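You operate a simulated robot arm through the tools that you are given. There is no shell and no other tool. Be economical: measure what you need, move in short steps, check, and stop when the job is done.

The job below is to be done with a simulated two-armed robot. You get a single attempt, and the scene is never put back.

TASK
Take the cap off the brown tube and lay it down on the short white table top.

Only the result counts: the job must be done as asked and must still hold three seconds after the hand-in. Knocking over, shifting, dropping, spilling or breaking anything else fails it. Lids that push on must go on centred and level and be pressed home; caps that screw on are set level and turned clockwise until they are tight.

THE ROBOT
Two 7-joint arms with two-finger parallel grippers on one trunk, on a base that drives. Base frame: it is fixed to the floor where the robot stands at the start and does not move with it; the origin is under the middle of the robot, x ahead of it, y to its left, z up; the surface under the hand at the start is at about z = 74. Readings come in cm, degrees, newtons and seconds.
The left shoulder is at the start at [6, 18.9, 122.8], the right one opposite. With the tool pointing down near the work surface each hand reaches from about 10 to 58 cm from the robot's upright axis, wherever it stands, measured 20 degrees to its own side. Places, roughly: brown tube (6x6x26 cm) [50, -10, 90]. Payload 3.43 kg a hand.
The TCP of each hand is the grasp point between the finger pads, 3 cm short of the fingertips. In the tool frame z runs along the fingers and y along their closing line. Largest opening 9.4 cm; finger width 2.8, thickness 1; the body of the gripper, 5 by 9.6 cm, starts 5.5 cm behind the TCP.
Orientation is told as [roll, pitch, yaw] about the base's x, y, z axes, in that order, counted from this pose: with the fingers straight down and closing along the base's y, the tool's x points along the base's -x, its y along +y and its z along -z.

THE INTERFACE
- The arms move only by the tool apply_moves. It takes "left_motion", "right_motion" or both (then of equal length, played together; a hand with none holds still); each is one flat list of numbers, 7 for each row, row after row: the shift along the base's x, y, z in cm, then the turn, a rotation vector about the base's x, y, z in degrees, then the finger opening in cm, from 0 to 9.4. In form: [dx, dy, dz, rx, ry, rz, gripper, dx, dy, dz, rx, ry, rz, gripper, ...]. A call has 1 to 8 rows; each row shifts and turns the commanded pose from where the row before left it. A row lasts 0.2 s, in which the tool goes at most 5 cm and 8.6 degrees; a call with a longer step from one row to the next is refused whole, and so is a gripper value outside its range. Where a pose cannot be reached the arm comes as near as it can. A force on the tool above 40 N (or 10 N above the force at the start of the call, whichever is more), or a blocked arm, ends the call early, and 0.2 s more pass. Each finger travels about 15.3 cm/s and halts on what it meets, pressing with about 33 N; the grip force reading is that of the motor and also rises with nothing between the fingers. The clock runs only during rows and for 0.2 s after the last one: add rows that do not move to give the fingers time. It gives the time, the measured TCP pose, the force on the tool (base axes), the opening and the grip force at its end, in the units of the frame above (readings bear some noise), with the torque about the TCP (base axes, N m) and any sound that the robot's microphone picked up.
- Cameras (640 x 400 px; columns grow to the right, rows downward): "scene" is now at [0.81, -0.84, 176.66]; the picture's right is [-0.11, -0.99, 0.00], its down [-0.85, 0.09, -0.52] and it looks along [0.52, -0.06, -0.85] (base axes); focal length 280 px, centre (320, 200). "left" rides on the left gripper at [7.6, -1.4, -10.2] in its tool frame; the picture's right is [0.18, 0.98, 0.00], its down [-0.75, 0.14, -0.64] and it looks along [-0.63, 0.12, 0.77] (tool axes); focal length 243 px, centre (320, 200). "right" rides on the right gripper at [7.6, 1.4, -10.2] in its tool frame; the picture's right is [-0.18, 0.98, 0.00], its down [-0.75, -0.14, -0.64] and it looks along [-0.63, -0.12, 0.77] (tool axes); focal length 243 px, centre (320, 200).
- grab_frame(camera): a new picture of that camera. It takes no simulated time.
- raise_lower(by): slides the trunk up (or, below 0, down) by that many cm; the arms and the scene camera ride with it, the base frame stays. It gives what a move gives, with no picture.
- drive_base(legs): drives the robot by 1 to 6 legs, each [ahead, left, turn to the left] in cm, cm and degrees, along the robot's own axes; the way and the turn of a leg run together, so that a leg with both is an arc; at most 150 cm and 180 degrees a leg. The arms and the cameras ride along, it lands a little off, and it stops where it bumps. It gives what a move gives.
- aim_head(pan, tilt): turns the head with the scene camera to pan (to the left, within 86 degrees either way) and tilt (down, from -29 to 69), counted from straight ahead of the robot. It gives what a move gives.
- locate(camera, pixels): for up to 12 pixels [column, row] of the newest picture of that camera ("zoom" is the newest enlarged one), the place [x, y, z] in the base frame of the surface seen there, good to about 0.3 cm. It takes no simulated time.
- inspect(camera, box): a new picture of the part [left, top, right, bottom] of that camera's present view, enlarged. It takes no simulated time.
- finish_job(): hands the job in; it is judged then, once.

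Work in short steps. Measure before you move; look again where a grasp or a placing could have gone wrong, and mend it. You have 80 turns and 70 pictures in all, those below and enlarged ones among them. Open the grippers and draw the arms clear of the work before you hand the job in, unless the task says otherwise; then end with one line.

The tools are called after "Call:" as a command line: name --argument value ..., lists and objects as JSON in quotes. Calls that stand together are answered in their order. apply_moves: Moves the arms, as the interface text tells. Its arguments: {"type":"object","properties":{"left_motion":{"type":"array","items":{"type":"number"}},"right_motion":{"type":"array","items":{"type":"number"}}},"required":[]} The other tools are called the same way: raise_lower (by) slides the trunk up or down; drive_base (legs) drives the base; aim_head (pan, tilt) turns the head that bears the scene camera; grab_frame (camera) takes a picture; locate (camera, pixels) gives the place of the surface under pixels of a picture; inspect (camera, box) takes an enlarged picture of a part of a camera's view; finish_job () hands the job in.

At the start:

```text
time: 0.0
left_ee_pos: [38.52, 14.79, 121.62]
left_orientation: [0.0, 0.0, -0.1]
left_force: [0.3, -0.4, 0.1]
left_torque: [0.01, 0.0, -0.03]
left_opening: 9.39
left_grasp_force: 0.1
right_ee_pos: [32.83, -12.17, 119.82]
right_orientation: [-0.1, 0.0, 0.0]
right_force: [-0.3, 0.0, 0.2]
right_torque: [0.02, -0.01, 0.03]
right_opening: 9.38
right_grasp_force: 0.1
trunk travel left (down, up): [-90.0, 9.0]
robot x, y, heading: [-0.28, -0.13, 0.4]
head pan, tilt: [-6.4, 58.5]
```

scene: 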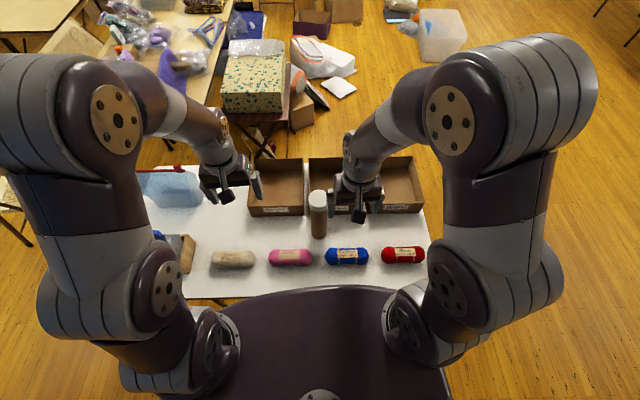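
right: 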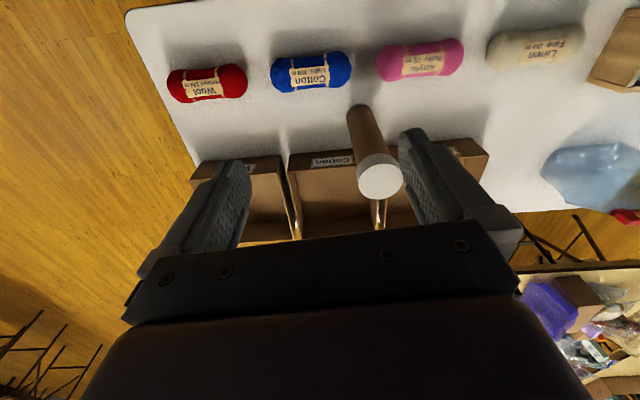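
left: 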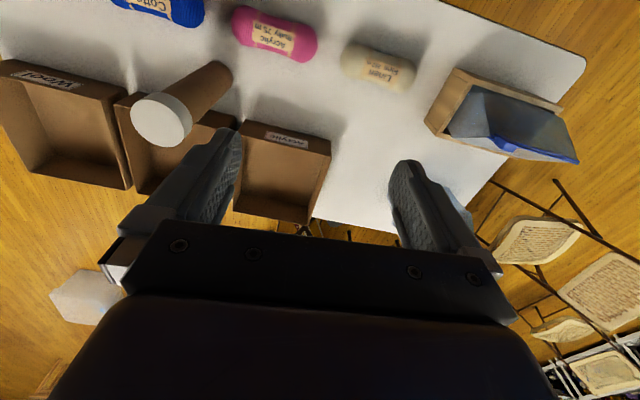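

The tube stands around scene pixel (318,213) with a white cap at (318,197). I take an enlarged look at it and the surroundings.

Call:
inspect --camera "scene" --box '[270, 150, 370, 250]'

Call:
locate --camera "scene" --pixels '[[318, 196], [318, 205], [319, 220], [319, 236], [240, 220], [280, 230], [350, 225], [195, 280], [420, 270], [300, 285], [210, 225]]'

Call:
locate --camera "right" --pixels '[[380, 180], [361, 180], [399, 180], [380, 163], [380, 197]]'

```text
4.00 times, centred on (320, 200) of scene
```

zoom: 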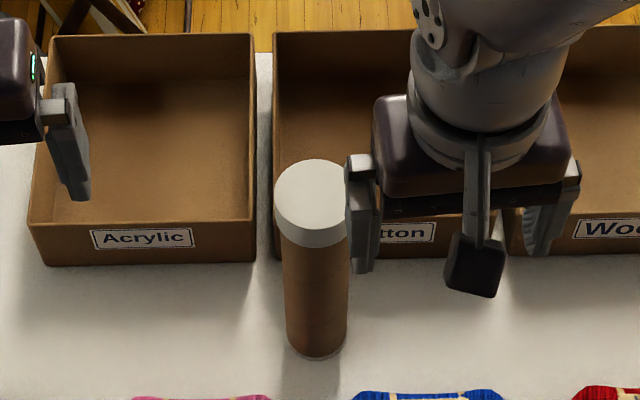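

```text
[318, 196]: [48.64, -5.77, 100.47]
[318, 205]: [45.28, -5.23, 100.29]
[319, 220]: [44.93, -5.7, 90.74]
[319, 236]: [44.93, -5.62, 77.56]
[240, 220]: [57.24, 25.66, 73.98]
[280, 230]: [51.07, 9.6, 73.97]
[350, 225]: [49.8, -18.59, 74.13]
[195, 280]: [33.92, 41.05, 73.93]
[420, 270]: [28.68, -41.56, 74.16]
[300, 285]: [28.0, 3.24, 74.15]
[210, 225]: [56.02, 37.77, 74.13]
```

```text
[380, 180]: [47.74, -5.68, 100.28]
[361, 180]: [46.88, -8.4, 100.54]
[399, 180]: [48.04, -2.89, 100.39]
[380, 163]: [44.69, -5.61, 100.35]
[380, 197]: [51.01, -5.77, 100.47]
```

The cap top is at z≈100.4, centred near (47.9,-5.7). Next I measure the cap rim and look at it closely, from the left camera too.

Call:
locate --camera "zoom" --pixels '[[312, 222], [312, 236], [312, 243], [312, 252], [312, 275], [284, 275], [346, 275], [314, 350], [55, 255], [55, 215], [245, 215], [290, 250], [400, 395]]'

Call:
inspect --camera "left" --box '[110, 50, 240, 160]'

Call:
inspect --camera "right" --box '[320, 90, 440, 210]'

```text
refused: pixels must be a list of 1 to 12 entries
```

```text
3.64 times, centred on (175, 105) of left
```

zoom: 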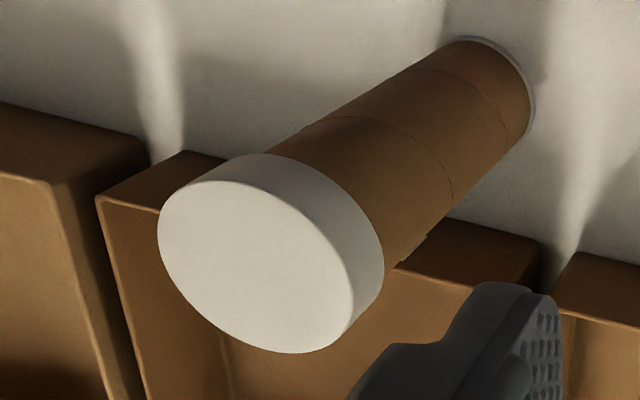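

```text
3.33 times, centred on (380, 150) of right
```

zoom: 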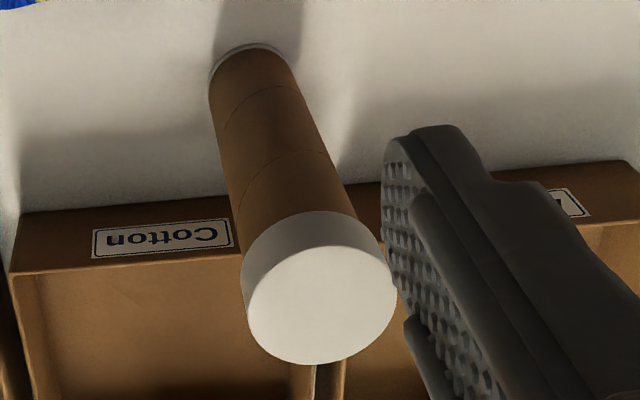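

The cap is a smooth push-on end cap of a mailing tube. I measure its rim in the newest zoom and look around for other white tables.

Call:
locate --camera "zoom" --pixels '[[305, 275], [305, 255], [305, 235], [303, 218], [302, 205], [285, 150], [255, 60], [232, 60], [282, 60], [150, 218], [15, 230], [390, 195]]'

Call:
aim_head --pan 0 --tilt 25

Call:
grab_frame --camera "scene"

```text
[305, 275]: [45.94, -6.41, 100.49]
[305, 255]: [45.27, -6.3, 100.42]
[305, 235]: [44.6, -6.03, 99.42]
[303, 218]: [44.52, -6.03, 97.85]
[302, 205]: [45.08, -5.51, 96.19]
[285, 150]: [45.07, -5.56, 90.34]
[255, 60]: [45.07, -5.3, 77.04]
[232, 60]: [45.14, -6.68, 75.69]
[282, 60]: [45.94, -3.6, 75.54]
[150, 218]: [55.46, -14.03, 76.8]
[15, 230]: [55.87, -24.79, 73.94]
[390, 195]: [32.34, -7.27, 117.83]
```

```text
time: 1.0
left_ee_pos: [38.55, 14.88, 121.76]
left_orientation: [0.0, 0.0, 0.0]
left_force: [-0.6, 0.4, 0.1]
left_torque: [0.01, -0.02, 0.01]
left_opening: 9.4
left_grasp_force: 0.1
right_ee_pos: [32.73, -12.06, 119.79]
right_orientation: [0.0, 0.0, 0.1]
right_force: [-0.3, 0.4, -0.4]
right_torque: [0.03, 0.01, 0.0]
right_opening: 9.4
right_grasp_force: 0.1
trunk travel left (down, up): [-90.0, 9.0]
robot x, y, heading: [-0.25, 0.13, -0.1]
head pan, tilt: [0.0, 25.0]
```

```text
63 pictures are left
```

scene: 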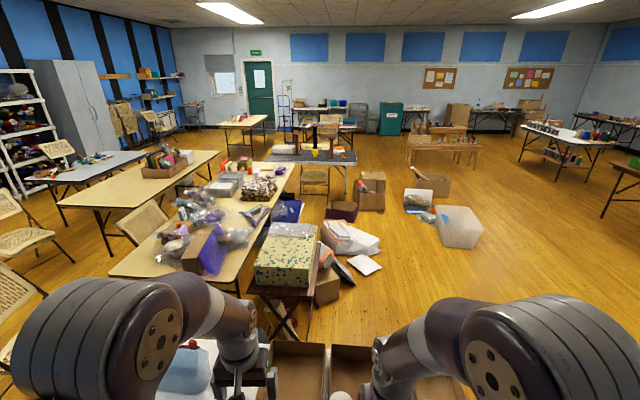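

The work table is white; I check both sides for a second, shorter white table.

Call:
aim_head --pan 75 --tilt 40

Call:
grab_frame --camera "scene"

Call:
aim_head --pan -75 --tilt 40

Call:
grab_frame --camera "scene"

Call:
aim_head --pan -6 --tilt 58

```text
time: 2.5
left_ee_pos: [38.61, 14.87, 121.57]
left_orientation: [0.0, 0.0, 0.0]
left_force: [0.0, 0.6, 0.0]
left_torque: [-0.02, -0.04, 0.03]
left_opening: 9.39
left_grasp_force: 0.0
right_ee_pos: [32.78, -12.04, 119.89]
right_orientation: [0.0, -0.1, 0.0]
right_force: [-0.5, -0.1, -0.7]
right_torque: [0.0, 0.03, -0.02]
right_opening: 9.42
right_grasp_force: 0.0
trunk travel left (down, up): [-90.0, 9.0]
robot x, y, heading: [0.08, 0.1, 0.0]
head pan, tilt: [75.0, 40.0]
```

```text
62 pictures are left
```

scene: 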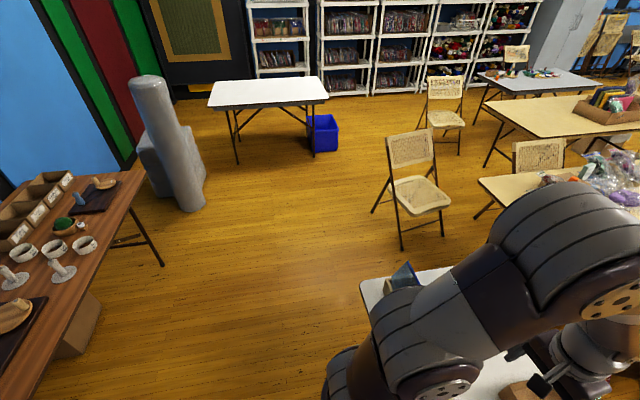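

```text
time: 4.8
left_ee_pos: [38.62, 14.75, 121.68]
left_orientation: [0.1, -0.1, -0.1]
left_force: [0.7, 0.2, 0.6]
left_torque: [0.01, -0.02, -0.01]
left_opening: 9.41
left_grasp_force: 0.0
right_ee_pos: [32.74, -12.11, 119.85]
right_orientation: [0.0, 0.0, 0.0]
right_force: [-0.4, 1.0, -0.3]
right_torque: [0.01, -0.02, 0.02]
right_opening: 9.42
right_grasp_force: 0.1
trunk travel left (down, up): [-90.0, 9.0]
robot x, y, heading: [0.26, -0.16, 0.1]
head pan, tilt: [-75.0, 40.0]
```

```text
61 pictures are left
```

scene: 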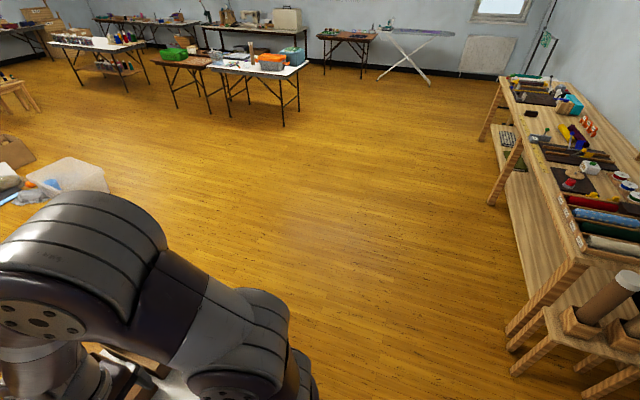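

```text
time: 6.2
left_ee_pos: [38.6, 14.79, 121.73]
left_orientation: [0.1, 0.0, 0.0]
left_force: [0.2, -0.5, -0.3]
left_torque: [0.01, 0.0, 0.01]
left_opening: 9.41
left_grasp_force: 0.0
right_ee_pos: [32.82, -12.15, 119.89]
right_orientation: [0.0, -0.1, 0.2]
right_force: [-0.2, -0.5, 0.3]
right_torque: [0.03, 0.0, 0.01]
right_opening: 9.4
right_grasp_force: 0.0
trunk travel left (down, up): [-90.0, 9.0]
robot x, y, heading: [-0.2, -0.26, 0.1]
head pan, tilt: [-6.0, 58.0]
```

At the left there is an empty white table (scene pixel 268,95) besides the work table. I measure both to tell which is the "short" one.

Call:
aim_head --pan 75 --tilt 40

Call:
grab_frame --camera "scene"

Call:
locate --camera "scene" --pixels '[[209, 107], [327, 99], [314, 77], [218, 82], [268, 93], [238, 162], [313, 155], [362, 281], [500, 80], [20, 350], [520, 110], [135, 180]]'

Call:
inspect --camera "scene" --box '[180, 50, 380, 170]'

```text
time: 7.8
left_ee_pos: [38.56, 14.83, 121.68]
left_orientation: [0.0, 0.1, 0.1]
left_force: [0.2, 0.5, 0.5]
left_torque: [-0.02, -0.01, 0.0]
left_opening: 9.43
left_grasp_force: 0.1
right_ee_pos: [32.8, -11.99, 119.97]
right_orientation: [0.0, 0.0, 0.0]
right_force: [-0.2, 0.2, 0.1]
right_torque: [-0.01, -0.01, 0.0]
right_opening: 9.38
right_grasp_force: 0.0
trunk travel left (down, up): [-90.0, 9.0]
robot x, y, heading: [-0.11, 0.2, -0.1]
head pan, tilt: [75.0, 40.0]
```

```text
60 pictures are left
```

scene: 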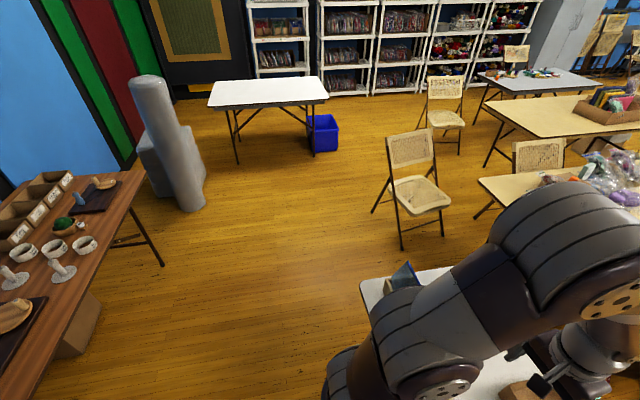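

```text
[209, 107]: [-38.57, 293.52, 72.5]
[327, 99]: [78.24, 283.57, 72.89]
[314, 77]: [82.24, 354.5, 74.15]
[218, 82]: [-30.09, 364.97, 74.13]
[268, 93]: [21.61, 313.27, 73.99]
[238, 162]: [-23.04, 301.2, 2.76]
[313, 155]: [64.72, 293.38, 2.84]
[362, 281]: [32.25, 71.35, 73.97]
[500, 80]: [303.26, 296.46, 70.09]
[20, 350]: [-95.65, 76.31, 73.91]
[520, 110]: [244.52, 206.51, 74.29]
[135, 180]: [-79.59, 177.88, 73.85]
```

```text
3.20 times, centred on (280, 110) of scene
```

zoom: 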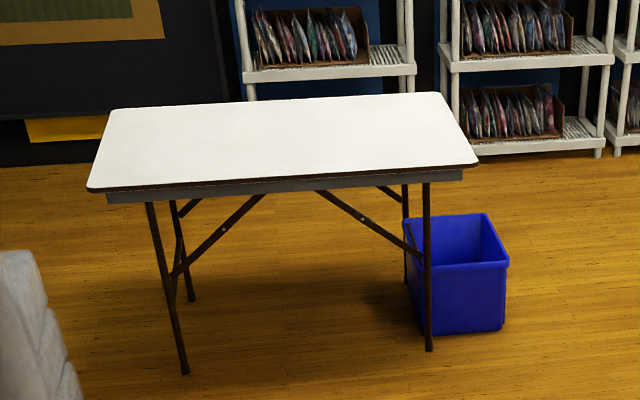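

Both white tables are about 115×72 cm, so I take the surface the tube stands on as the one meant. It's the only one within the given places. I'll hold the tube with the left hand from the front-left and pull the cap with the right; first I orient the left hand high up.

Call:
apply_moves --left_motion '[-1, 0, 0, 0, 0, -7, 9.4, -1, 0, 0, 0, 0, -7, 9.4, -1, 0, 0, 0, 0, -7, 9.4, -1, 0, 0, 0, 0, -7, 9.4, 0, 0, 0, 0, 0, -7, 9.4, 0, 0, 0, -4.3, -6.14, 0, 9.4, 0, 0, 0, -4.3, -6.14, 0, 9.4, 0, 0, 0, -4.3, -6.14, 0, 9.4]'

Call:
apply_moves --left_motion '[0, -1, -3, -4.3, -6.14, 0, 9.4, 0, -1, -3, -4.3, -6.14, 0, 9.4, 0, -1, -3, -4.3, -6.14, 0, 9.4, 0, -1, -3, -4.3, -6.14, 0, 9.4, 0, -1, -3, -4.3, -6.14, 0, 9.4, 0, 0, 0, 0, 0, 0, 9.4]'

Call:
aim_head --pan -3 --tilt 58

Call:
grab_frame --camera "scene"

```text
time: 9.6
left_ee_pos: [34.4, 15.0, 121.75]
left_orientation: [0.0, -22.6, -35.0]
left_force: [-0.4, 0.3, -0.4]
left_torque: [0.01, 0.02, 0.0]
left_opening: 9.36
left_grasp_force: 0.0
right_ee_pos: [32.69, -12.03, 119.84]
right_orientation: [0.0, 0.0, -0.1]
right_force: [-0.7, 0.6, 0.0]
right_torque: [-0.01, -0.02, 0.0]
right_opening: 9.4
right_grasp_force: 0.1
trunk travel left (down, up): [-90.0, 9.0]
robot x, y, heading: [0.23, -0.18, -0.2]
head pan, tilt: [75.0, 40.0]
```

```text
time: 10.9
left_ee_pos: [40.27, 11.35, 110.01]
left_orientation: [-1.6, -59.7, -34.0]
left_force: [0.4, 0.3, 0.1]
left_torque: [0.01, -0.01, 0.04]
left_opening: 9.39
left_grasp_force: 0.1
left hand out of reach, approached as far as the arm can: row 4, 5
right_ee_pos: [32.63, -12.14, 119.71]
right_orientation: [0.1, -0.1, 0.0]
right_force: [-0.1, -0.2, -0.5]
right_torque: [0.02, 0.0, 0.02]
right_opening: 9.38
right_grasp_force: 0.0
trunk travel left (down, up): [-90.0, 9.0]
robot x, y, heading: [0.1, -0.13, -0.3]
head pan, tilt: [75.0, 40.0]
```

```text
time: 12.5
left_ee_pos: [40.27, 11.26, 110.08]
left_orientation: [-1.6, -59.5, -33.7]
left_force: [0.3, 0.2, 0.2]
left_torque: [0.01, 0.01, -0.02]
left_opening: 9.39
left_grasp_force: 0.1
right_ee_pos: [32.83, -12.03, 119.88]
right_orientation: [0.0, 0.0, 0.0]
right_force: [-0.4, -0.5, -0.8]
right_torque: [-0.03, 0.0, 0.01]
right_opening: 9.42
right_grasp_force: 0.0
trunk travel left (down, up): [-90.0, 9.0]
robot x, y, heading: [-0.37, -0.01, 0.2]
head pan, tilt: [-3.0, 58.0]
```

```text
58 pictures are left
```

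scene: 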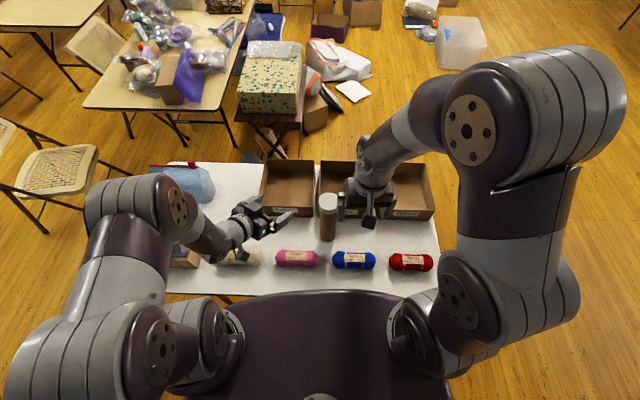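

The left hand couldn't tilt so near the body and ended at (40.3,11.3,110). I move two small rows to see whether moves count from the measured pose.

Call:
apply_moves --left_motion '[0, -2, -3, 0, 0, 0, 9.4, 0, -2, -3, 0, 0, 0, 9.4]'

```text
time: 13.1
left_ee_pos: [43.91, 8.5, 106.82]
left_orientation: [-1.4, -59.6, -34.0]
left_force: [0.1, 0.3, 0.2]
left_torque: [0.02, 0.03, 0.0]
left_opening: 9.4
left_grasp_force: 0.1
left hand out of reach, approached as far as the arm can: row 1, 2
right_ee_pos: [32.87, -12.07, 119.88]
right_orientation: [0.0, 0.1, 0.0]
right_force: [0.0, -0.4, 0.0]
right_torque: [0.02, -0.02, -0.01]
right_opening: 9.37
right_grasp_force: 0.2
trunk travel left (down, up): [-90.0, 9.0]
robot x, y, heading: [-0.03, -0.27, 0.0]
head pan, tilt: [-3.0, 58.0]
```

The near-in reach of the left arm is the limit, so I back the base by 9 cm to give it room.

Call:
drive_base --legs '[[-9, 0, 0]]'

Call:
apply_moves --left_motion '[1, -1, 0, 0, 0, 0, 9.4, 1, 0, 0, 0, 0, 0, 9.4]'

```text
time: 14.2
left_ee_pos: [35.09, 8.52, 106.79]
left_orientation: [-1.6, -59.5, -34.1]
left_force: [-0.5, 0.9, -0.5]
left_torque: [0.01, 0.01, 0.0]
left_opening: 9.38
left_grasp_force: 0.0
right_ee_pos: [24.06, -12.03, 119.82]
right_orientation: [0.0, 0.1, 0.0]
right_force: [0.1, 0.6, 0.2]
right_torque: [-0.01, 0.02, 0.02]
right_opening: 9.38
right_grasp_force: 0.0
trunk travel left (down, up): [-90.0, 9.0]
robot x, y, heading: [-9.0, -0.22, 0.1]
head pan, tilt: [-3.0, 58.0]
```

```text
time: 14.8
left_ee_pos: [37.05, 7.39, 106.79]
left_orientation: [-1.6, -59.7, -34.1]
left_force: [0.2, -0.6, -0.3]
left_torque: [0.01, -0.01, -0.04]
left_opening: 9.38
left_grasp_force: 0.0
right_ee_pos: [23.94, -12.25, 119.83]
right_orientation: [0.1, 0.0, 0.0]
right_force: [-0.8, -0.2, 0.4]
right_torque: [0.01, -0.01, 0.05]
right_opening: 9.4
right_grasp_force: 0.0
trunk travel left (down, up): [-90.0, 9.0]
robot x, y, heading: [-8.66, 0.13, -0.1]
head pan, tilt: [-3.0, 58.0]
```

Moves now count from the measured pose. I lower to the standoff 10 cm in front of the tube.

Call:
apply_moves --left_motion '[0.78, -1.62, -2.96, 0, 0, 0, 9.4, 0.78, -1.62, -2.96, 0, 0, 0, 9.4, 0.78, -1.62, -2.96, 0, 0, 0, 9.4, 0.78, -1.62, -2.96, 0, 0, 0, 9.4, 0.78, -1.62, -2.96, 0, 0, 0, 9.4]'

Call:
grab_frame --camera "left"

Call:
grab_frame --camera "scene"

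```text
time: 16.0
left_ee_pos: [41.23, -0.44, 91.77]
left_orientation: [-1.4, -59.7, -34.0]
left_force: [-1.0, -0.1, -0.6]
left_torque: [0.0, -0.01, -0.01]
left_opening: 9.39
left_grasp_force: 0.0
right_ee_pos: [23.98, -12.02, 119.7]
right_orientation: [0.1, 0.0, 0.0]
right_force: [0.1, -0.8, 0.2]
right_torque: [-0.01, -0.03, -0.01]
right_opening: 9.38
right_grasp_force: 0.0
trunk travel left (down, up): [-90.0, 9.0]
robot x, y, heading: [-9.17, -0.01, -0.0]
head pan, tilt: [-3.0, 58.0]
```

```text
57 pictures are left
```

left: 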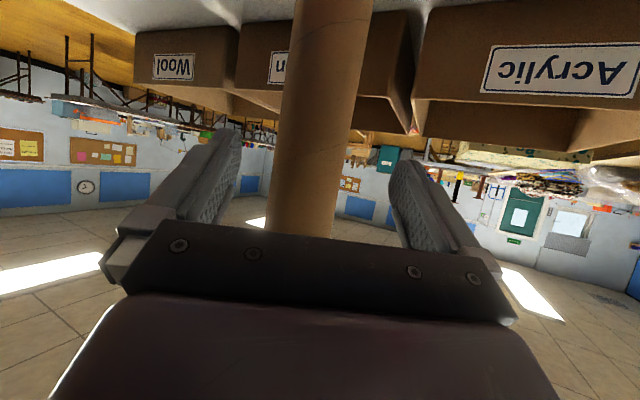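

```text
56 pictures are left
```

scene: 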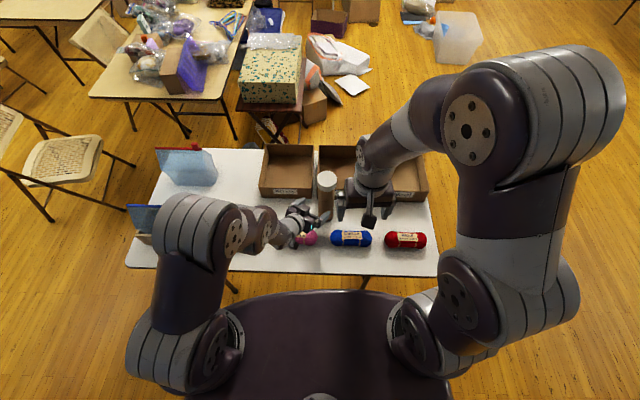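

The tube sits between the fingers (cols 270–370, gap centre ~315). I re-check the cap position after the drive.

Call:
locate --camera "scene" --pixels '[[327, 179], [319, 179], [335, 179], [327, 173], [327, 185], [304, 238], [296, 242]]'

Call:
inspect --camera "scene" --box '[260, 150, 400, 260]'

```text
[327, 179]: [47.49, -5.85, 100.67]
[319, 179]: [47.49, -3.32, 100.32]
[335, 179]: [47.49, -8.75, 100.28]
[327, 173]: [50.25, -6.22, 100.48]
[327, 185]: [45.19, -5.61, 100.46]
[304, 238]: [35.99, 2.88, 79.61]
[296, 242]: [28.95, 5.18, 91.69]
```

```text
3.64 times, centred on (330, 205) of scene
```

zoom: 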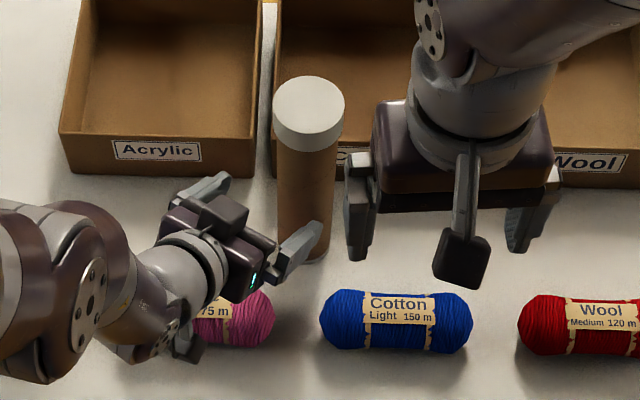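

Clear path; the camera housing will stay well above the pink yarn (top ≈80). I advance onto the tube to about (47.9,-5.75,88).

Call:
apply_moves --left_motion '[1.67, -1.32, -0.94, 0, 0, 0, 9.4, 1.67, -1.32, -0.94, 0, 0, 0, 9.4, 1.67, -1.32, -0.94, 0, 0, 0, 9.4, 1.67, -1.32, -0.94, 0, 0, 0, 9.4]'

Call:
grab_frame --camera "left"

Call:
inspect --camera "scene" --box '[260, 150, 400, 260]'

```text
time: 17.0
left_ee_pos: [47.88, -5.75, 88.06]
left_orientation: [-1.4, -59.8, -34.0]
left_force: [0.1, 1.4, 0.4]
left_torque: [0.02, -0.01, -0.01]
left_opening: 9.39
left_grasp_force: 0.0
right_ee_pos: [23.81, -12.16, 119.82]
right_orientation: [0.0, -0.1, 0.0]
right_force: [-0.7, 0.2, 0.6]
right_torque: [-0.01, -0.04, 0.01]
right_opening: 9.37
right_grasp_force: 0.0
trunk travel left (down, up): [-90.0, 9.0]
robot x, y, heading: [-8.8, 0.07, 0.0]
head pan, tilt: [-3.0, 58.0]
```

```text
54 pictures are left
```

left: 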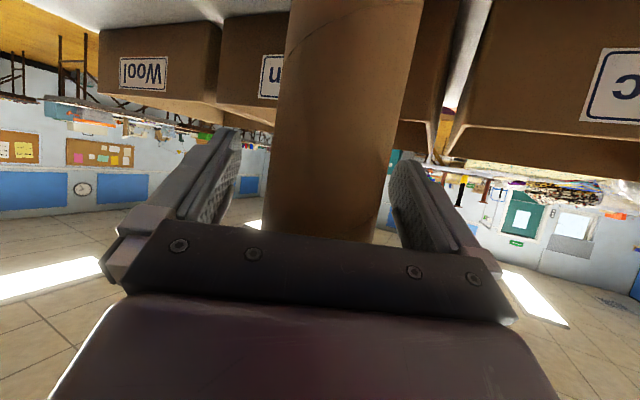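

```text
3.64 times, centred on (330, 205) of scene
```

zoom: 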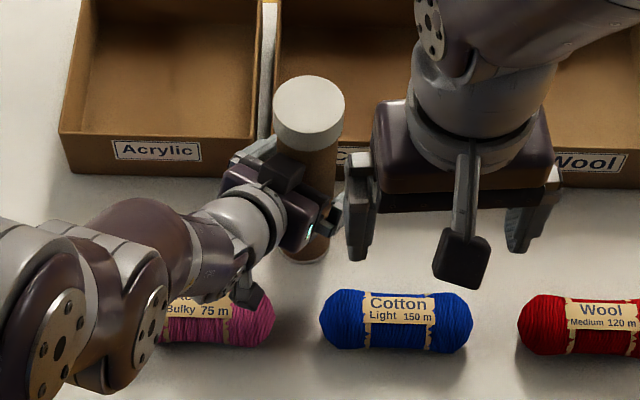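

At the TCP row (188) the tube spans cols ~270–386, centre 328 versus 320, i.e. 0.4 cm off along the closing line. I correct that, then close gently.

Call:
apply_moves --left_motion '[0.23, 0.33, 0, 0, 0, 0, 9.4, 0, 0, 0, 0, 0, 0, 8, 0, 0, 0, 0, 0, 0, 7, 0, 0, 0, 0, 0, 0, 6.4, 0, 0, 0, 0, 0, 0, 6.1]'

Call:
grab_frame --camera "left"

```text
time: 18.2
left_ee_pos: [47.87, -5.43, 88.15]
left_orientation: [-1.4, -59.6, -34.1]
left_force: [0.6, 0.2, 0.8]
left_torque: [0.04, 0.03, -0.03]
left_opening: 6.36
left_grasp_force: 32.5
right_ee_pos: [23.65, -12.15, 119.95]
right_orientation: [0.0, 0.1, 0.0]
right_force: [0.2, 0.3, 0.8]
right_torque: [-0.04, -0.01, -0.01]
right_opening: 9.38
right_grasp_force: 0.1
trunk travel left (down, up): [-90.0, 9.0]
robot x, y, heading: [-9.22, -0.09, 0.1]
head pan, tilt: [-3.0, 58.0]
```

```text
52 pictures are left
```

left: 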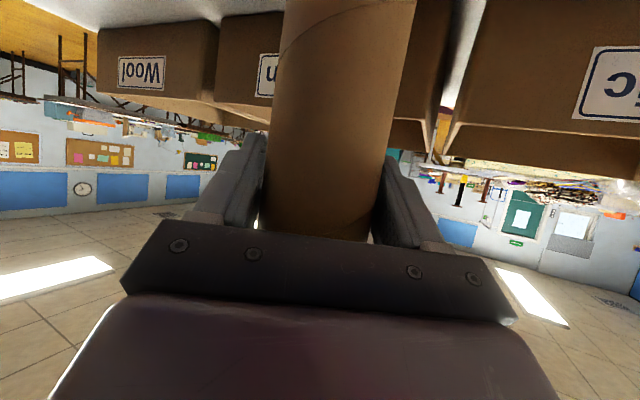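

Tube held (opening 6.36, grip 32.5 N). I re-measure the cap and bring the right hand forward, high.

Call:
apply_moves --right_motion '[4, 1, 0, 0, 0, 0, 9.4, 4, 1, 0, 0, 0, 0, 9.4, 4, 1, 0, 0, 0, 0, 9.4, 4, 1, 0, 0, 0, 0, 9.4, 4, 1, -1, 0, 0, 0, 9.4]'

Call:
grab_frame --camera "right"

Call:
grab_frame --camera "scene"

```text
time: 19.4
left_ee_pos: [48.15, -5.42, 88.27]
left_orientation: [-1.5, -59.6, -34.0]
left_force: [1.7, -0.8, 1.1]
left_torque: [0.04, -0.09, 0.0]
left_opening: 6.35
left_grasp_force: 33.5
right_ee_pos: [43.91, -7.32, 118.55]
right_orientation: [0.0, 0.1, 0.0]
right_force: [0.8, 0.7, 0.2]
right_torque: [0.03, 0.02, 0.02]
right_opening: 9.42
right_grasp_force: 0.0
trunk travel left (down, up): [-90.0, 9.0]
robot x, y, heading: [-9.1, 0.57, 0.1]
head pan, tilt: [-3.0, 58.0]
```

```text
51 pictures are left
```

right: 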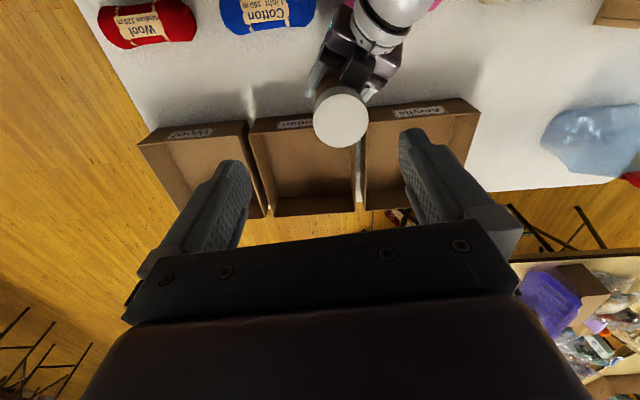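

```text
50 pictures are left
```

scene: 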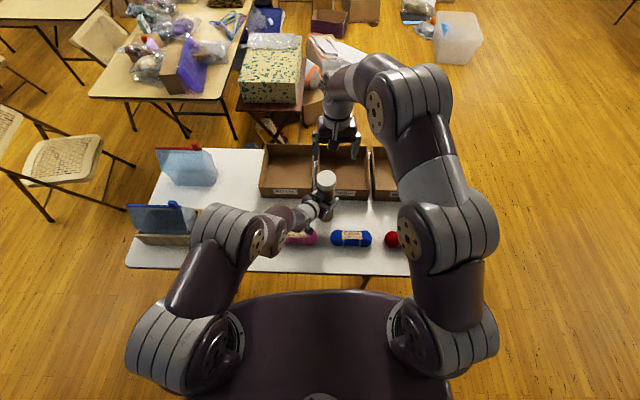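

The cap disc in the right view spans cols 313–369, rows 90–147; I locate its edges.

Call:
locate --camera "right" --pixels '[[341, 118], [317, 118], [365, 118], [341, 95], [341, 142]]'

Call:
locate --camera "scene" --pixels '[[326, 179], [326, 188], [319, 179], [333, 179]]'

```text
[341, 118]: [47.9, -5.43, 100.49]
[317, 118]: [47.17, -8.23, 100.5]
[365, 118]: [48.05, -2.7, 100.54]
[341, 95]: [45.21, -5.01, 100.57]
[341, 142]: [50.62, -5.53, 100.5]
```

```text
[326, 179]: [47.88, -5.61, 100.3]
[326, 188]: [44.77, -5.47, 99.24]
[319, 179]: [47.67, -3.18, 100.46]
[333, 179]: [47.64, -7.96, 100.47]
```

Cap centre ≈(47.9,-5.45), top z 100.5. I move the right hand above it to z≈105.5.

Call:
apply_moves --right_motion '[2, 0.9, -3, 0, 0, 0, 9.4, 2, 0.9, -3, 0, 0, 0, 9.4, 0, 0, -3.5, 0, 0, 0, 9.4, 0, 0, -3.5, 0, 0, 0, 9.4]'

Call:
grab_frame --camera "right"

Call:
grab_frame --camera "scene"

```text
time: 20.4
left_ee_pos: [47.97, -5.46, 88.25]
left_orientation: [-1.4, -59.7, -34.0]
left_force: [0.7, -0.1, 0.3]
left_torque: [-0.05, -0.04, -0.02]
left_opening: 6.35
left_grasp_force: 33.1
right_ee_pos: [47.85, -5.41, 105.95]
right_orientation: [-0.1, 0.0, -0.1]
right_force: [-0.3, 0.0, -0.6]
right_torque: [0.02, 0.03, 0.0]
right_opening: 9.41
right_grasp_force: 0.1
trunk travel left (down, up): [-90.0, 9.0]
robot x, y, heading: [-9.02, 0.32, 0.0]
head pan, tilt: [-3.0, 58.0]
```

```text
49 pictures are left
```

right: 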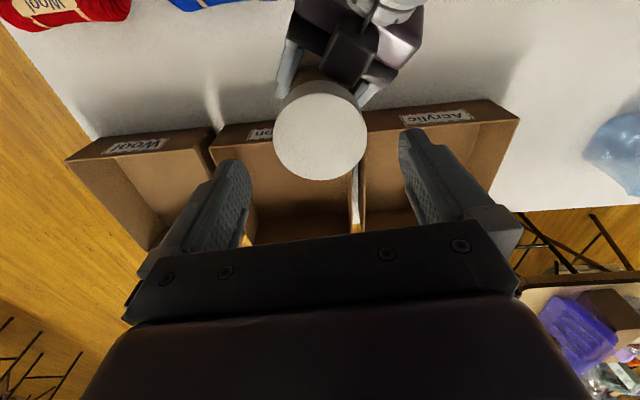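

```text
48 pictures are left
```

scene: 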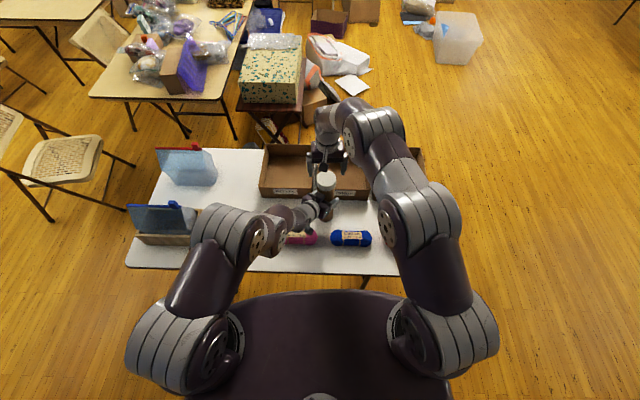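

The cap is centred (col 320). I descend to z≈99.2 and close stepwise.

Call:
apply_moves --right_motion '[0, 0, -2.3, 0, 0, 0, 9.4, 0, 0, -2.3, 0, 0, 0, 9.4, 0, 0, -2.1, 0, 0, 0, 9.4, 0, 0, 0, 0, 0, 0, 8, 0, 0, 0, 0, 0, 0, 7, 0, 0, 0, 0, 0, 0, 6.3, 0, 0, 0, 0, 0, 0, 6]'

Call:
grab_frame --camera "right"

```text
time: 22.0
left_ee_pos: [47.89, -5.51, 88.05]
left_orientation: [-1.4, -59.6, -34.0]
left_force: [0.5, 5.7, 1.5]
left_torque: [-0.26, -0.03, -0.02]
left_opening: 6.33
left_grasp_force: 32.8
right_ee_pos: [47.88, -5.17, 99.06]
right_orientation: [0.0, 0.0, 0.0]
right_force: [0.2, -3.9, -0.5]
right_torque: [0.04, -0.03, 0.05]
right_opening: 7.12
right_grasp_force: 33.1
trunk travel left (down, up): [-90.0, 9.0]
robot x, y, heading: [-8.76, 0.11, 0.0]
head pan, tilt: [-3.0, 58.0]
heard: snap
```

```text
47 pictures are left
```

right: 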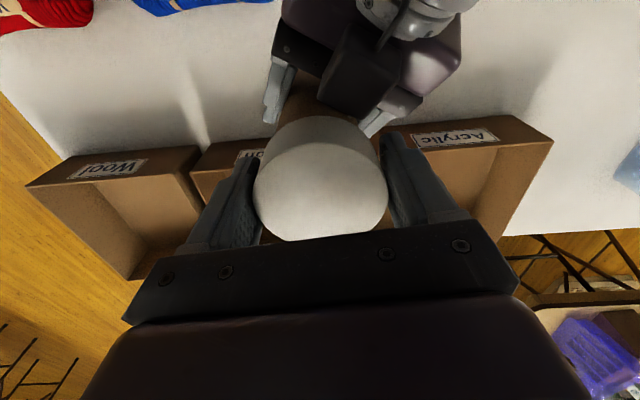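

The cap is gripped (7.12 cm) and a snap was heard. I pull straight up slowly.

Call:
apply_moves --right_motion '[0, 0, 0.3, 0, 0, 0, 6, 0, 0, 0.4, 0, 0, 0, 6, 0, 0, 0.5, 0, 0, 0, 6, 0, 0, 0.5, 0, 0, 0, 6]'

Call:
inspect --camera "scene" --box '[260, 140, 400, 250]'

```text
time: 23.0
left_ee_pos: [47.83, -5.49, 88.22]
left_orientation: [-1.4, -59.7, -34.1]
left_force: [0.5, -0.1, 1.0]
left_torque: [-0.04, -0.08, -0.02]
left_opening: 6.36
left_grasp_force: 32.7
right_ee_pos: [47.96, -5.38, 100.85]
right_orientation: [0.2, 0.0, 0.0]
right_force: [0.9, -0.9, -0.8]
right_torque: [0.01, 0.02, 0.0]
right_opening: 7.13
right_grasp_force: 32.7
trunk travel left (down, up): [-90.0, 9.0]
robot x, y, heading: [-8.65, -0.11, -0.2]
head pan, tilt: [-3.0, 58.0]
```

```text
3.64 times, centred on (330, 195) of scene
```

zoom: 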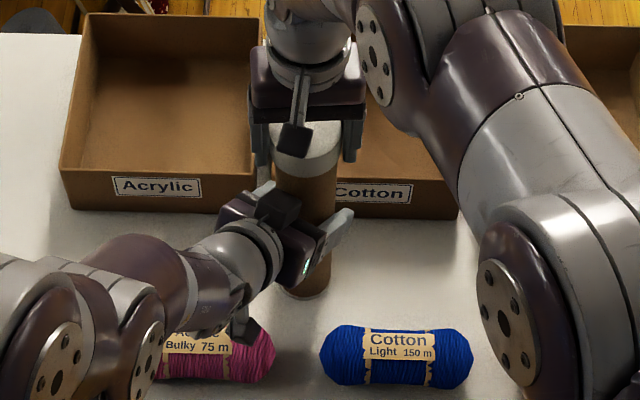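

No resistance, so the cap is sliding free. I lift 8 cm more and check.

Call:
apply_moves --right_motion '[0, 0, 1, 0, 0, 0, 6, 0, 0, 1.5, 0, 0, 0, 6, 0, 0, 2, 0, 0, 0, 6, 0, 0, 3, 0, 0, 0, 6, 0, 0, 2, 0, 0, 0, 6]'

Call:
inspect --camera "scene" --box '[260, 140, 400, 250]'

Call:
grab_frame --camera "right"

```text
time: 24.2
left_ee_pos: [47.69, -5.51, 88.03]
left_orientation: [-1.4, -59.7, -34.1]
left_force: [0.0, 0.0, 2.3]
left_torque: [0.12, 0.05, 0.03]
left_opening: 6.35
left_grasp_force: 33.6
right_ee_pos: [47.85, -5.37, 109.99]
right_orientation: [0.0, 0.2, 0.0]
right_force: [0.3, 0.1, -0.1]
right_torque: [-0.03, 0.05, -0.04]
right_opening: 7.12
right_grasp_force: 32.8
trunk travel left (down, up): [-90.0, 9.0]
robot x, y, heading: [-8.85, -0.13, 0.2]
head pan, tilt: [-3.0, 58.0]
```

```text
3.64 times, centred on (330, 195) of scene
```

zoom: 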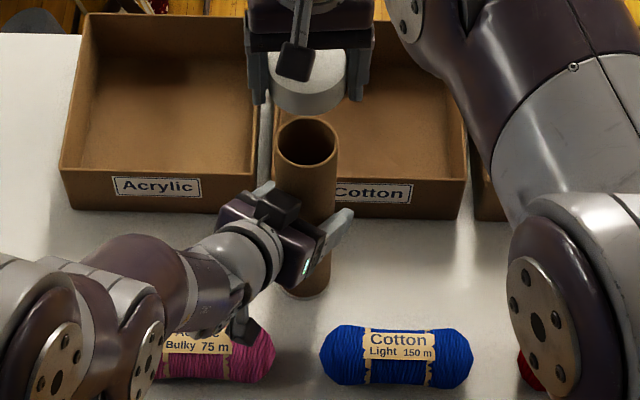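

```text
44 pictures are left
```

right: 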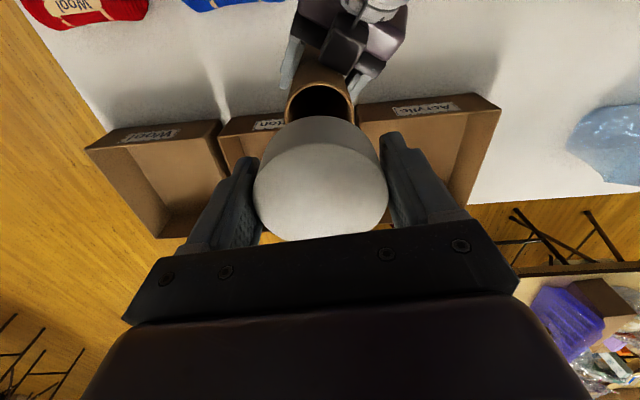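

The cap is off and the tube is open. I move the cap sideways to y≈-20, then open the left hand gently and back it off along its path.

Call:
apply_moves --right_motion '[-0.5, -3, 1, 0, 0, 0, 6, -0.5, -4, 1, 0, 0, 0, 6, 0, -4, 0, 0, 0, 0, 6, 0, -4, 0, 0, 0, 0, 6]'

Call:
apply_moves --left_motion '[0, 0, 0, 0, 0, 0, 6.8, 0, 0, 0, 0, 0, 0, 7.5, 0, 0, 0, 0, 0, 0, 9.4, 0, 0, 0, 0, 0, 0, 9.4]'

Call:
grab_frame --camera "left"

Call:
grab_frame --camera "scene"

```text
time: 25.2
left_ee_pos: [47.83, -5.6, 88.13]
left_orientation: [-1.3, -59.7, -34.0]
left_force: [-0.5, -0.2, 0.7]
left_torque: [0.05, 0.04, -0.02]
left_opening: 6.35
left_grasp_force: 33.2
right_ee_pos: [47.17, -20.07, 112.16]
right_orientation: [0.1, 0.0, 0.0]
right_force: [0.2, -0.9, 0.3]
right_torque: [0.0, -0.01, 0.0]
right_opening: 7.16
right_grasp_force: 33.4
trunk travel left (down, up): [-90.0, 9.0]
robot x, y, heading: [-8.76, -0.04, -0.1]
head pan, tilt: [-3.0, 58.0]
```

```text
time: 26.2
left_ee_pos: [47.96, -5.53, 88.12]
left_orientation: [-1.5, -59.7, -34.1]
left_force: [0.0, -0.4, 0.2]
left_torque: [0.01, 0.0, 0.01]
left_opening: 9.39
left_grasp_force: 0.1
right_ee_pos: [47.32, -19.88, 112.11]
right_orientation: [0.0, 0.0, 0.0]
right_force: [-0.1, -0.9, -0.4]
right_torque: [0.0, 0.0, -0.02]
right_opening: 7.13
right_grasp_force: 32.6
trunk travel left (down, up): [-90.0, 9.0]
robot x, y, heading: [-9.1, 0.07, -0.0]
head pan, tilt: [-3.0, 58.0]
```

```text
43 pictures are left
```

left: 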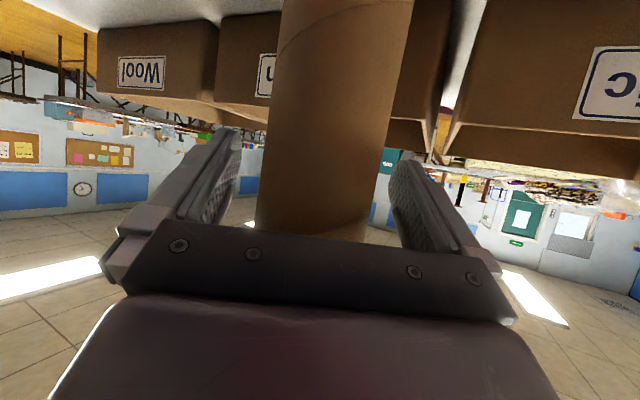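

```text
42 pictures are left
```

scene: 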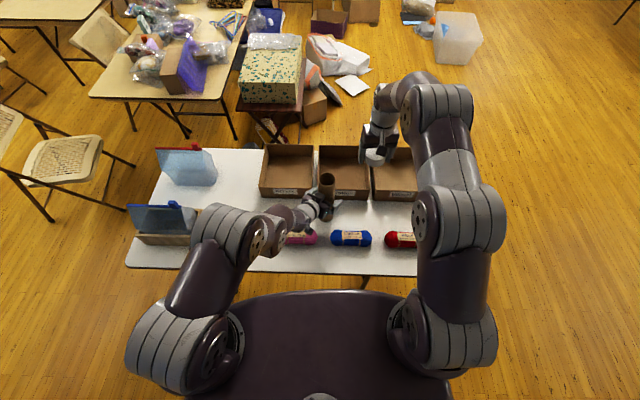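

The tube stands free between the open fingers. I retreat the left hand along the reverse path.

Call:
apply_moves --left_motion '[-1.67, 1.2, 0.94, 0, 0, 0, 9.4, -1.67, 1.2, 0.94, 0, 0, 0, 9.4, -1.67, 1.2, 0.94, 0, 0, 0, 9.4, -1.67, 1.2, 0.94, 0, 0, 0, 9.4, -0.78, 1.62, 2.96, 0, 0, 0, 9.4, -0.78, 1.62, 2.96, 0, 0, 0, 9.4, -0.78, 1.62, 2.96, 0, 0, 0, 9.4, -0.78, 1.62, 2.96, 0, 0, 0, 9.4]'

Call:
apply_moves --left_motion '[-0.5, 2, 3, 4.3, 6.14, 0, 9.4, -0.5, 2, 3, 4.3, 6.14, 0, 9.4, -0.5, 1, 3, 4.3, 6.14, 0, 9.4, -0.5, 1, 2, 4.3, 6.14, 0, 9.4, 0, 1, 2, 4.3, 6.14, 0, 9.4, 0, 0, 0, 4.3, 6.14, 0, 9.4]'

Call:
grab_frame --camera "scene"

```text
time: 28.0
left_ee_pos: [37.9, 5.77, 104.04]
left_orientation: [-1.4, -59.6, -34.1]
left_force: [0.6, 0.3, -0.7]
left_torque: [-0.02, 0.05, -0.03]
left_opening: 9.39
left_grasp_force: 0.1
right_ee_pos: [47.12, -19.93, 112.34]
right_orientation: [0.1, -0.1, 0.0]
right_force: [1.1, -0.5, 0.5]
right_torque: [0.01, -0.04, 0.0]
right_opening: 7.13
right_grasp_force: 32.9
trunk travel left (down, up): [-90.0, 9.0]
robot x, y, heading: [-8.66, -0.0, -0.0]
head pan, tilt: [-3.0, 58.0]
```

```text
time: 29.4
left_ee_pos: [36.04, 12.89, 116.89]
left_orientation: [-0.7, -14.5, -34.6]
left_force: [0.7, -0.2, 0.0]
left_torque: [0.0, 0.05, -0.02]
left_opening: 9.39
left_grasp_force: 0.0
right_ee_pos: [47.42, -19.96, 112.08]
right_orientation: [0.0, 0.1, 0.0]
right_force: [0.1, -0.4, 0.4]
right_torque: [-0.01, -0.01, 0.01]
right_opening: 7.1
right_grasp_force: 33.1
trunk travel left (down, up): [-90.0, 9.0]
robot x, y, heading: [-8.8, 0.1, -0.2]
head pan, tilt: [-3.0, 58.0]
```

```text
41 pictures are left
```

scene: 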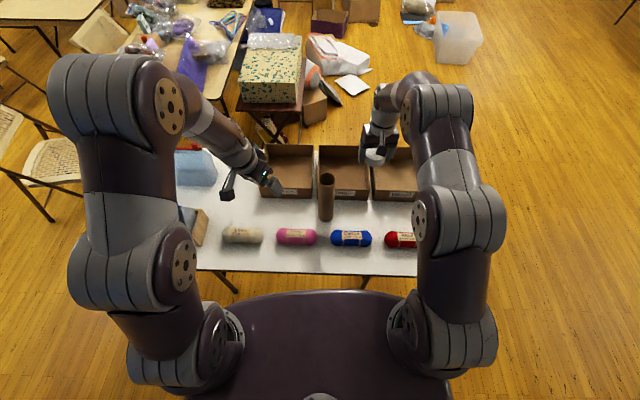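

The tube stands upright and all is clear. I drive 8 cm forward so that the right hand can reach the table comfortably.

Call:
drive_base --legs '[[8, 0, 0]]'

Call:
apply_moves --right_motion '[-3, -0.2, -4, 0, 0, 0, 6, -2, 0, -4, 0, 0, 0, 6, -2, 0, -4, 0, 0, 0, 6, -1, 0, -4, 0, 0, 0, 6]'

Call:
grab_frame --camera "scene"

Call:
grab_frame --camera "right"

```text
time: 30.4
left_ee_pos: [43.66, 12.92, 117.17]
left_orientation: [-0.6, -14.9, -34.5]
left_force: [0.0, -0.2, 0.4]
left_torque: [0.0, 0.01, 0.01]
left_opening: 9.41
left_grasp_force: 0.1
right_ee_pos: [54.8, -19.97, 112.37]
right_orientation: [0.0, -0.2, -0.1]
right_force: [0.6, 0.0, -0.4]
right_torque: [0.0, 0.0, -0.01]
right_opening: 7.16
right_grasp_force: 33.2
trunk travel left (down, up): [-90.0, 9.0]
robot x, y, heading: [-1.09, 0.24, -0.1]
head pan, tilt: [-3.0, 58.0]
```

```text
time: 31.4
left_ee_pos: [44.07, 12.81, 117.04]
left_orientation: [-0.7, -14.7, -34.6]
left_force: [-0.3, 0.1, 0.4]
left_torque: [-0.01, 0.0, 0.01]
left_opening: 9.4
left_grasp_force: 0.0
right_ee_pos: [46.77, -20.3, 96.45]
right_orientation: [-0.1, -0.1, -0.1]
right_force: [0.2, 0.6, -0.1]
right_torque: [0.02, 0.01, -0.01]
right_opening: 7.13
right_grasp_force: 32.9
trunk travel left (down, up): [-90.0, 9.0]
robot x, y, heading: [-1.01, -0.14, -0.3]
head pan, tilt: [-3.0, 58.0]
```

```text
40 pictures are left
```

scene: 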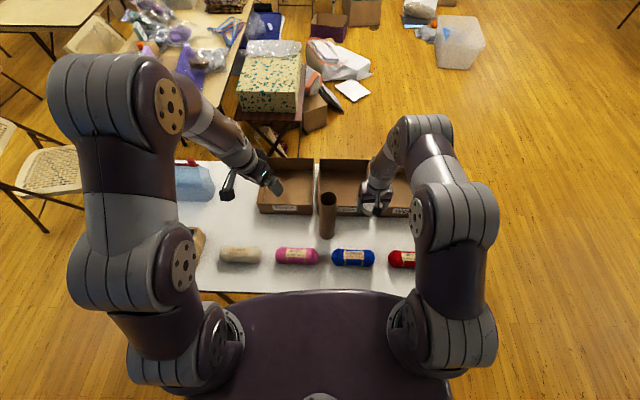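

```text
39 pictures are left
```

right: 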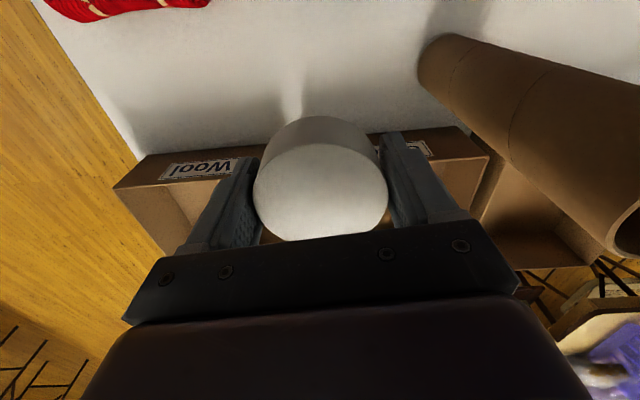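

I measure box fronts, yarn and the cap before lowering.

Call:
locate --camera "right" --pixels '[[320, 190], [200, 165], [420, 150], [230, 110], [300, 100], [130, 20], [440, 60], [200, 190]]'

Call:
locate --camera "scene" --pixels '[[352, 250], [365, 250], [400, 252], [340, 214], [352, 208], [370, 225], [385, 235], [375, 208]]'

Call:
inspect --camera "scene" --box '[320, 170, 440, 280]'

```text
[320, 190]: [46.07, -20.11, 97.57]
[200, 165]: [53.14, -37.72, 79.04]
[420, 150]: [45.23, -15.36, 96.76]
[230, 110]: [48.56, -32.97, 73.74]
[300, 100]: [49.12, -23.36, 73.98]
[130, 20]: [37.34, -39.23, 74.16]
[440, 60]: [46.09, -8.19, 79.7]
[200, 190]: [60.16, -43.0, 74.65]
```

```text
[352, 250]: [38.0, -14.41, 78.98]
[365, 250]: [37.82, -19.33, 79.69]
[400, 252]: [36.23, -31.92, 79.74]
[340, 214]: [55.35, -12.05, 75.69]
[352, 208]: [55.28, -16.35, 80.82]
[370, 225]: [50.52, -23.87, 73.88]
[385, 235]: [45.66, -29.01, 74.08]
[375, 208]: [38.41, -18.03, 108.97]
```

```text
3.64 times, centred on (380, 225) of scene
```

zoom: 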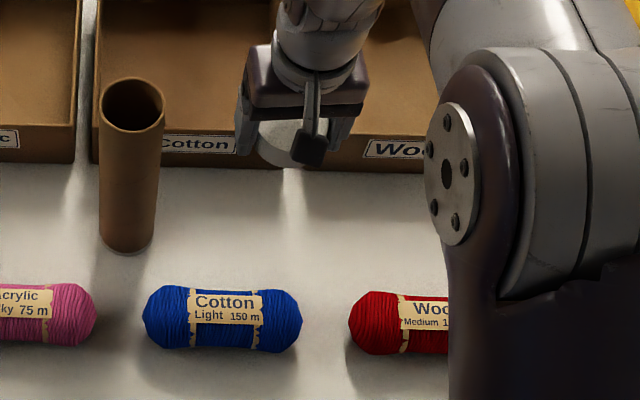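

The landing area x 43–50, y −26…−14 is free (box fronts at x≈54–55, yarn ends at x≈40). I lower to z≈80.4 first.

Call:
apply_moves --right_motion '[0, 0, -4, 0, 0, 0, 6, 0, 0, -4, 0, 0, 0, 6, 0, 0, -4, 0, 0, 0, 6, 0, 0, -3, 0, 0, 0, 6, 0, 0, -1, 0, 0, 0, 6]'

Call:
inspect --camera "scene" --box '[320, 170, 440, 280]'

Call:
grab_frame --camera "right"

```text
time: 32.6
left_ee_pos: [43.92, 12.83, 116.96]
left_orientation: [-0.6, -14.7, -34.7]
left_force: [0.3, -0.1, -0.7]
left_torque: [0.01, 0.0, 0.01]
left_opening: 9.41
left_grasp_force: 0.1
right_ee_pos: [47.32, -20.09, 80.1]
right_orientation: [0.1, 0.0, 0.0]
right_force: [0.2, 0.6, -0.2]
right_torque: [0.03, -0.01, -0.04]
right_opening: 7.13
right_grasp_force: 33.5
trunk travel left (down, up): [-90.0, 9.0]
robot x, y, heading: [-1.03, -0.01, -0.4]
head pan, tilt: [-3.0, 58.0]
```

```text
3.64 times, centred on (380, 225) of scene
```

zoom: 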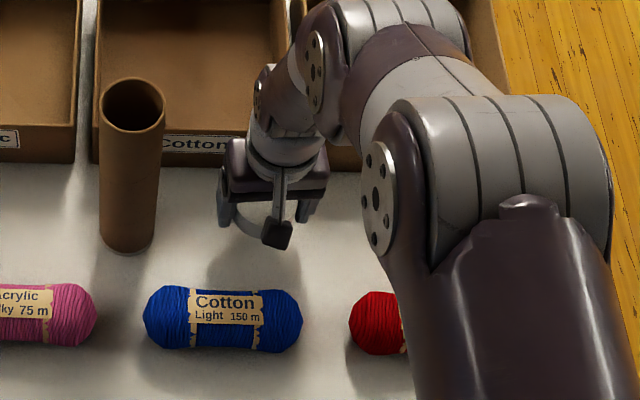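

```text
36 pictures are left
```

right: 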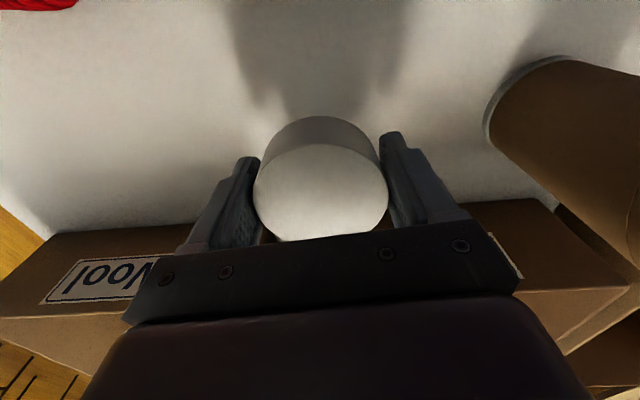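

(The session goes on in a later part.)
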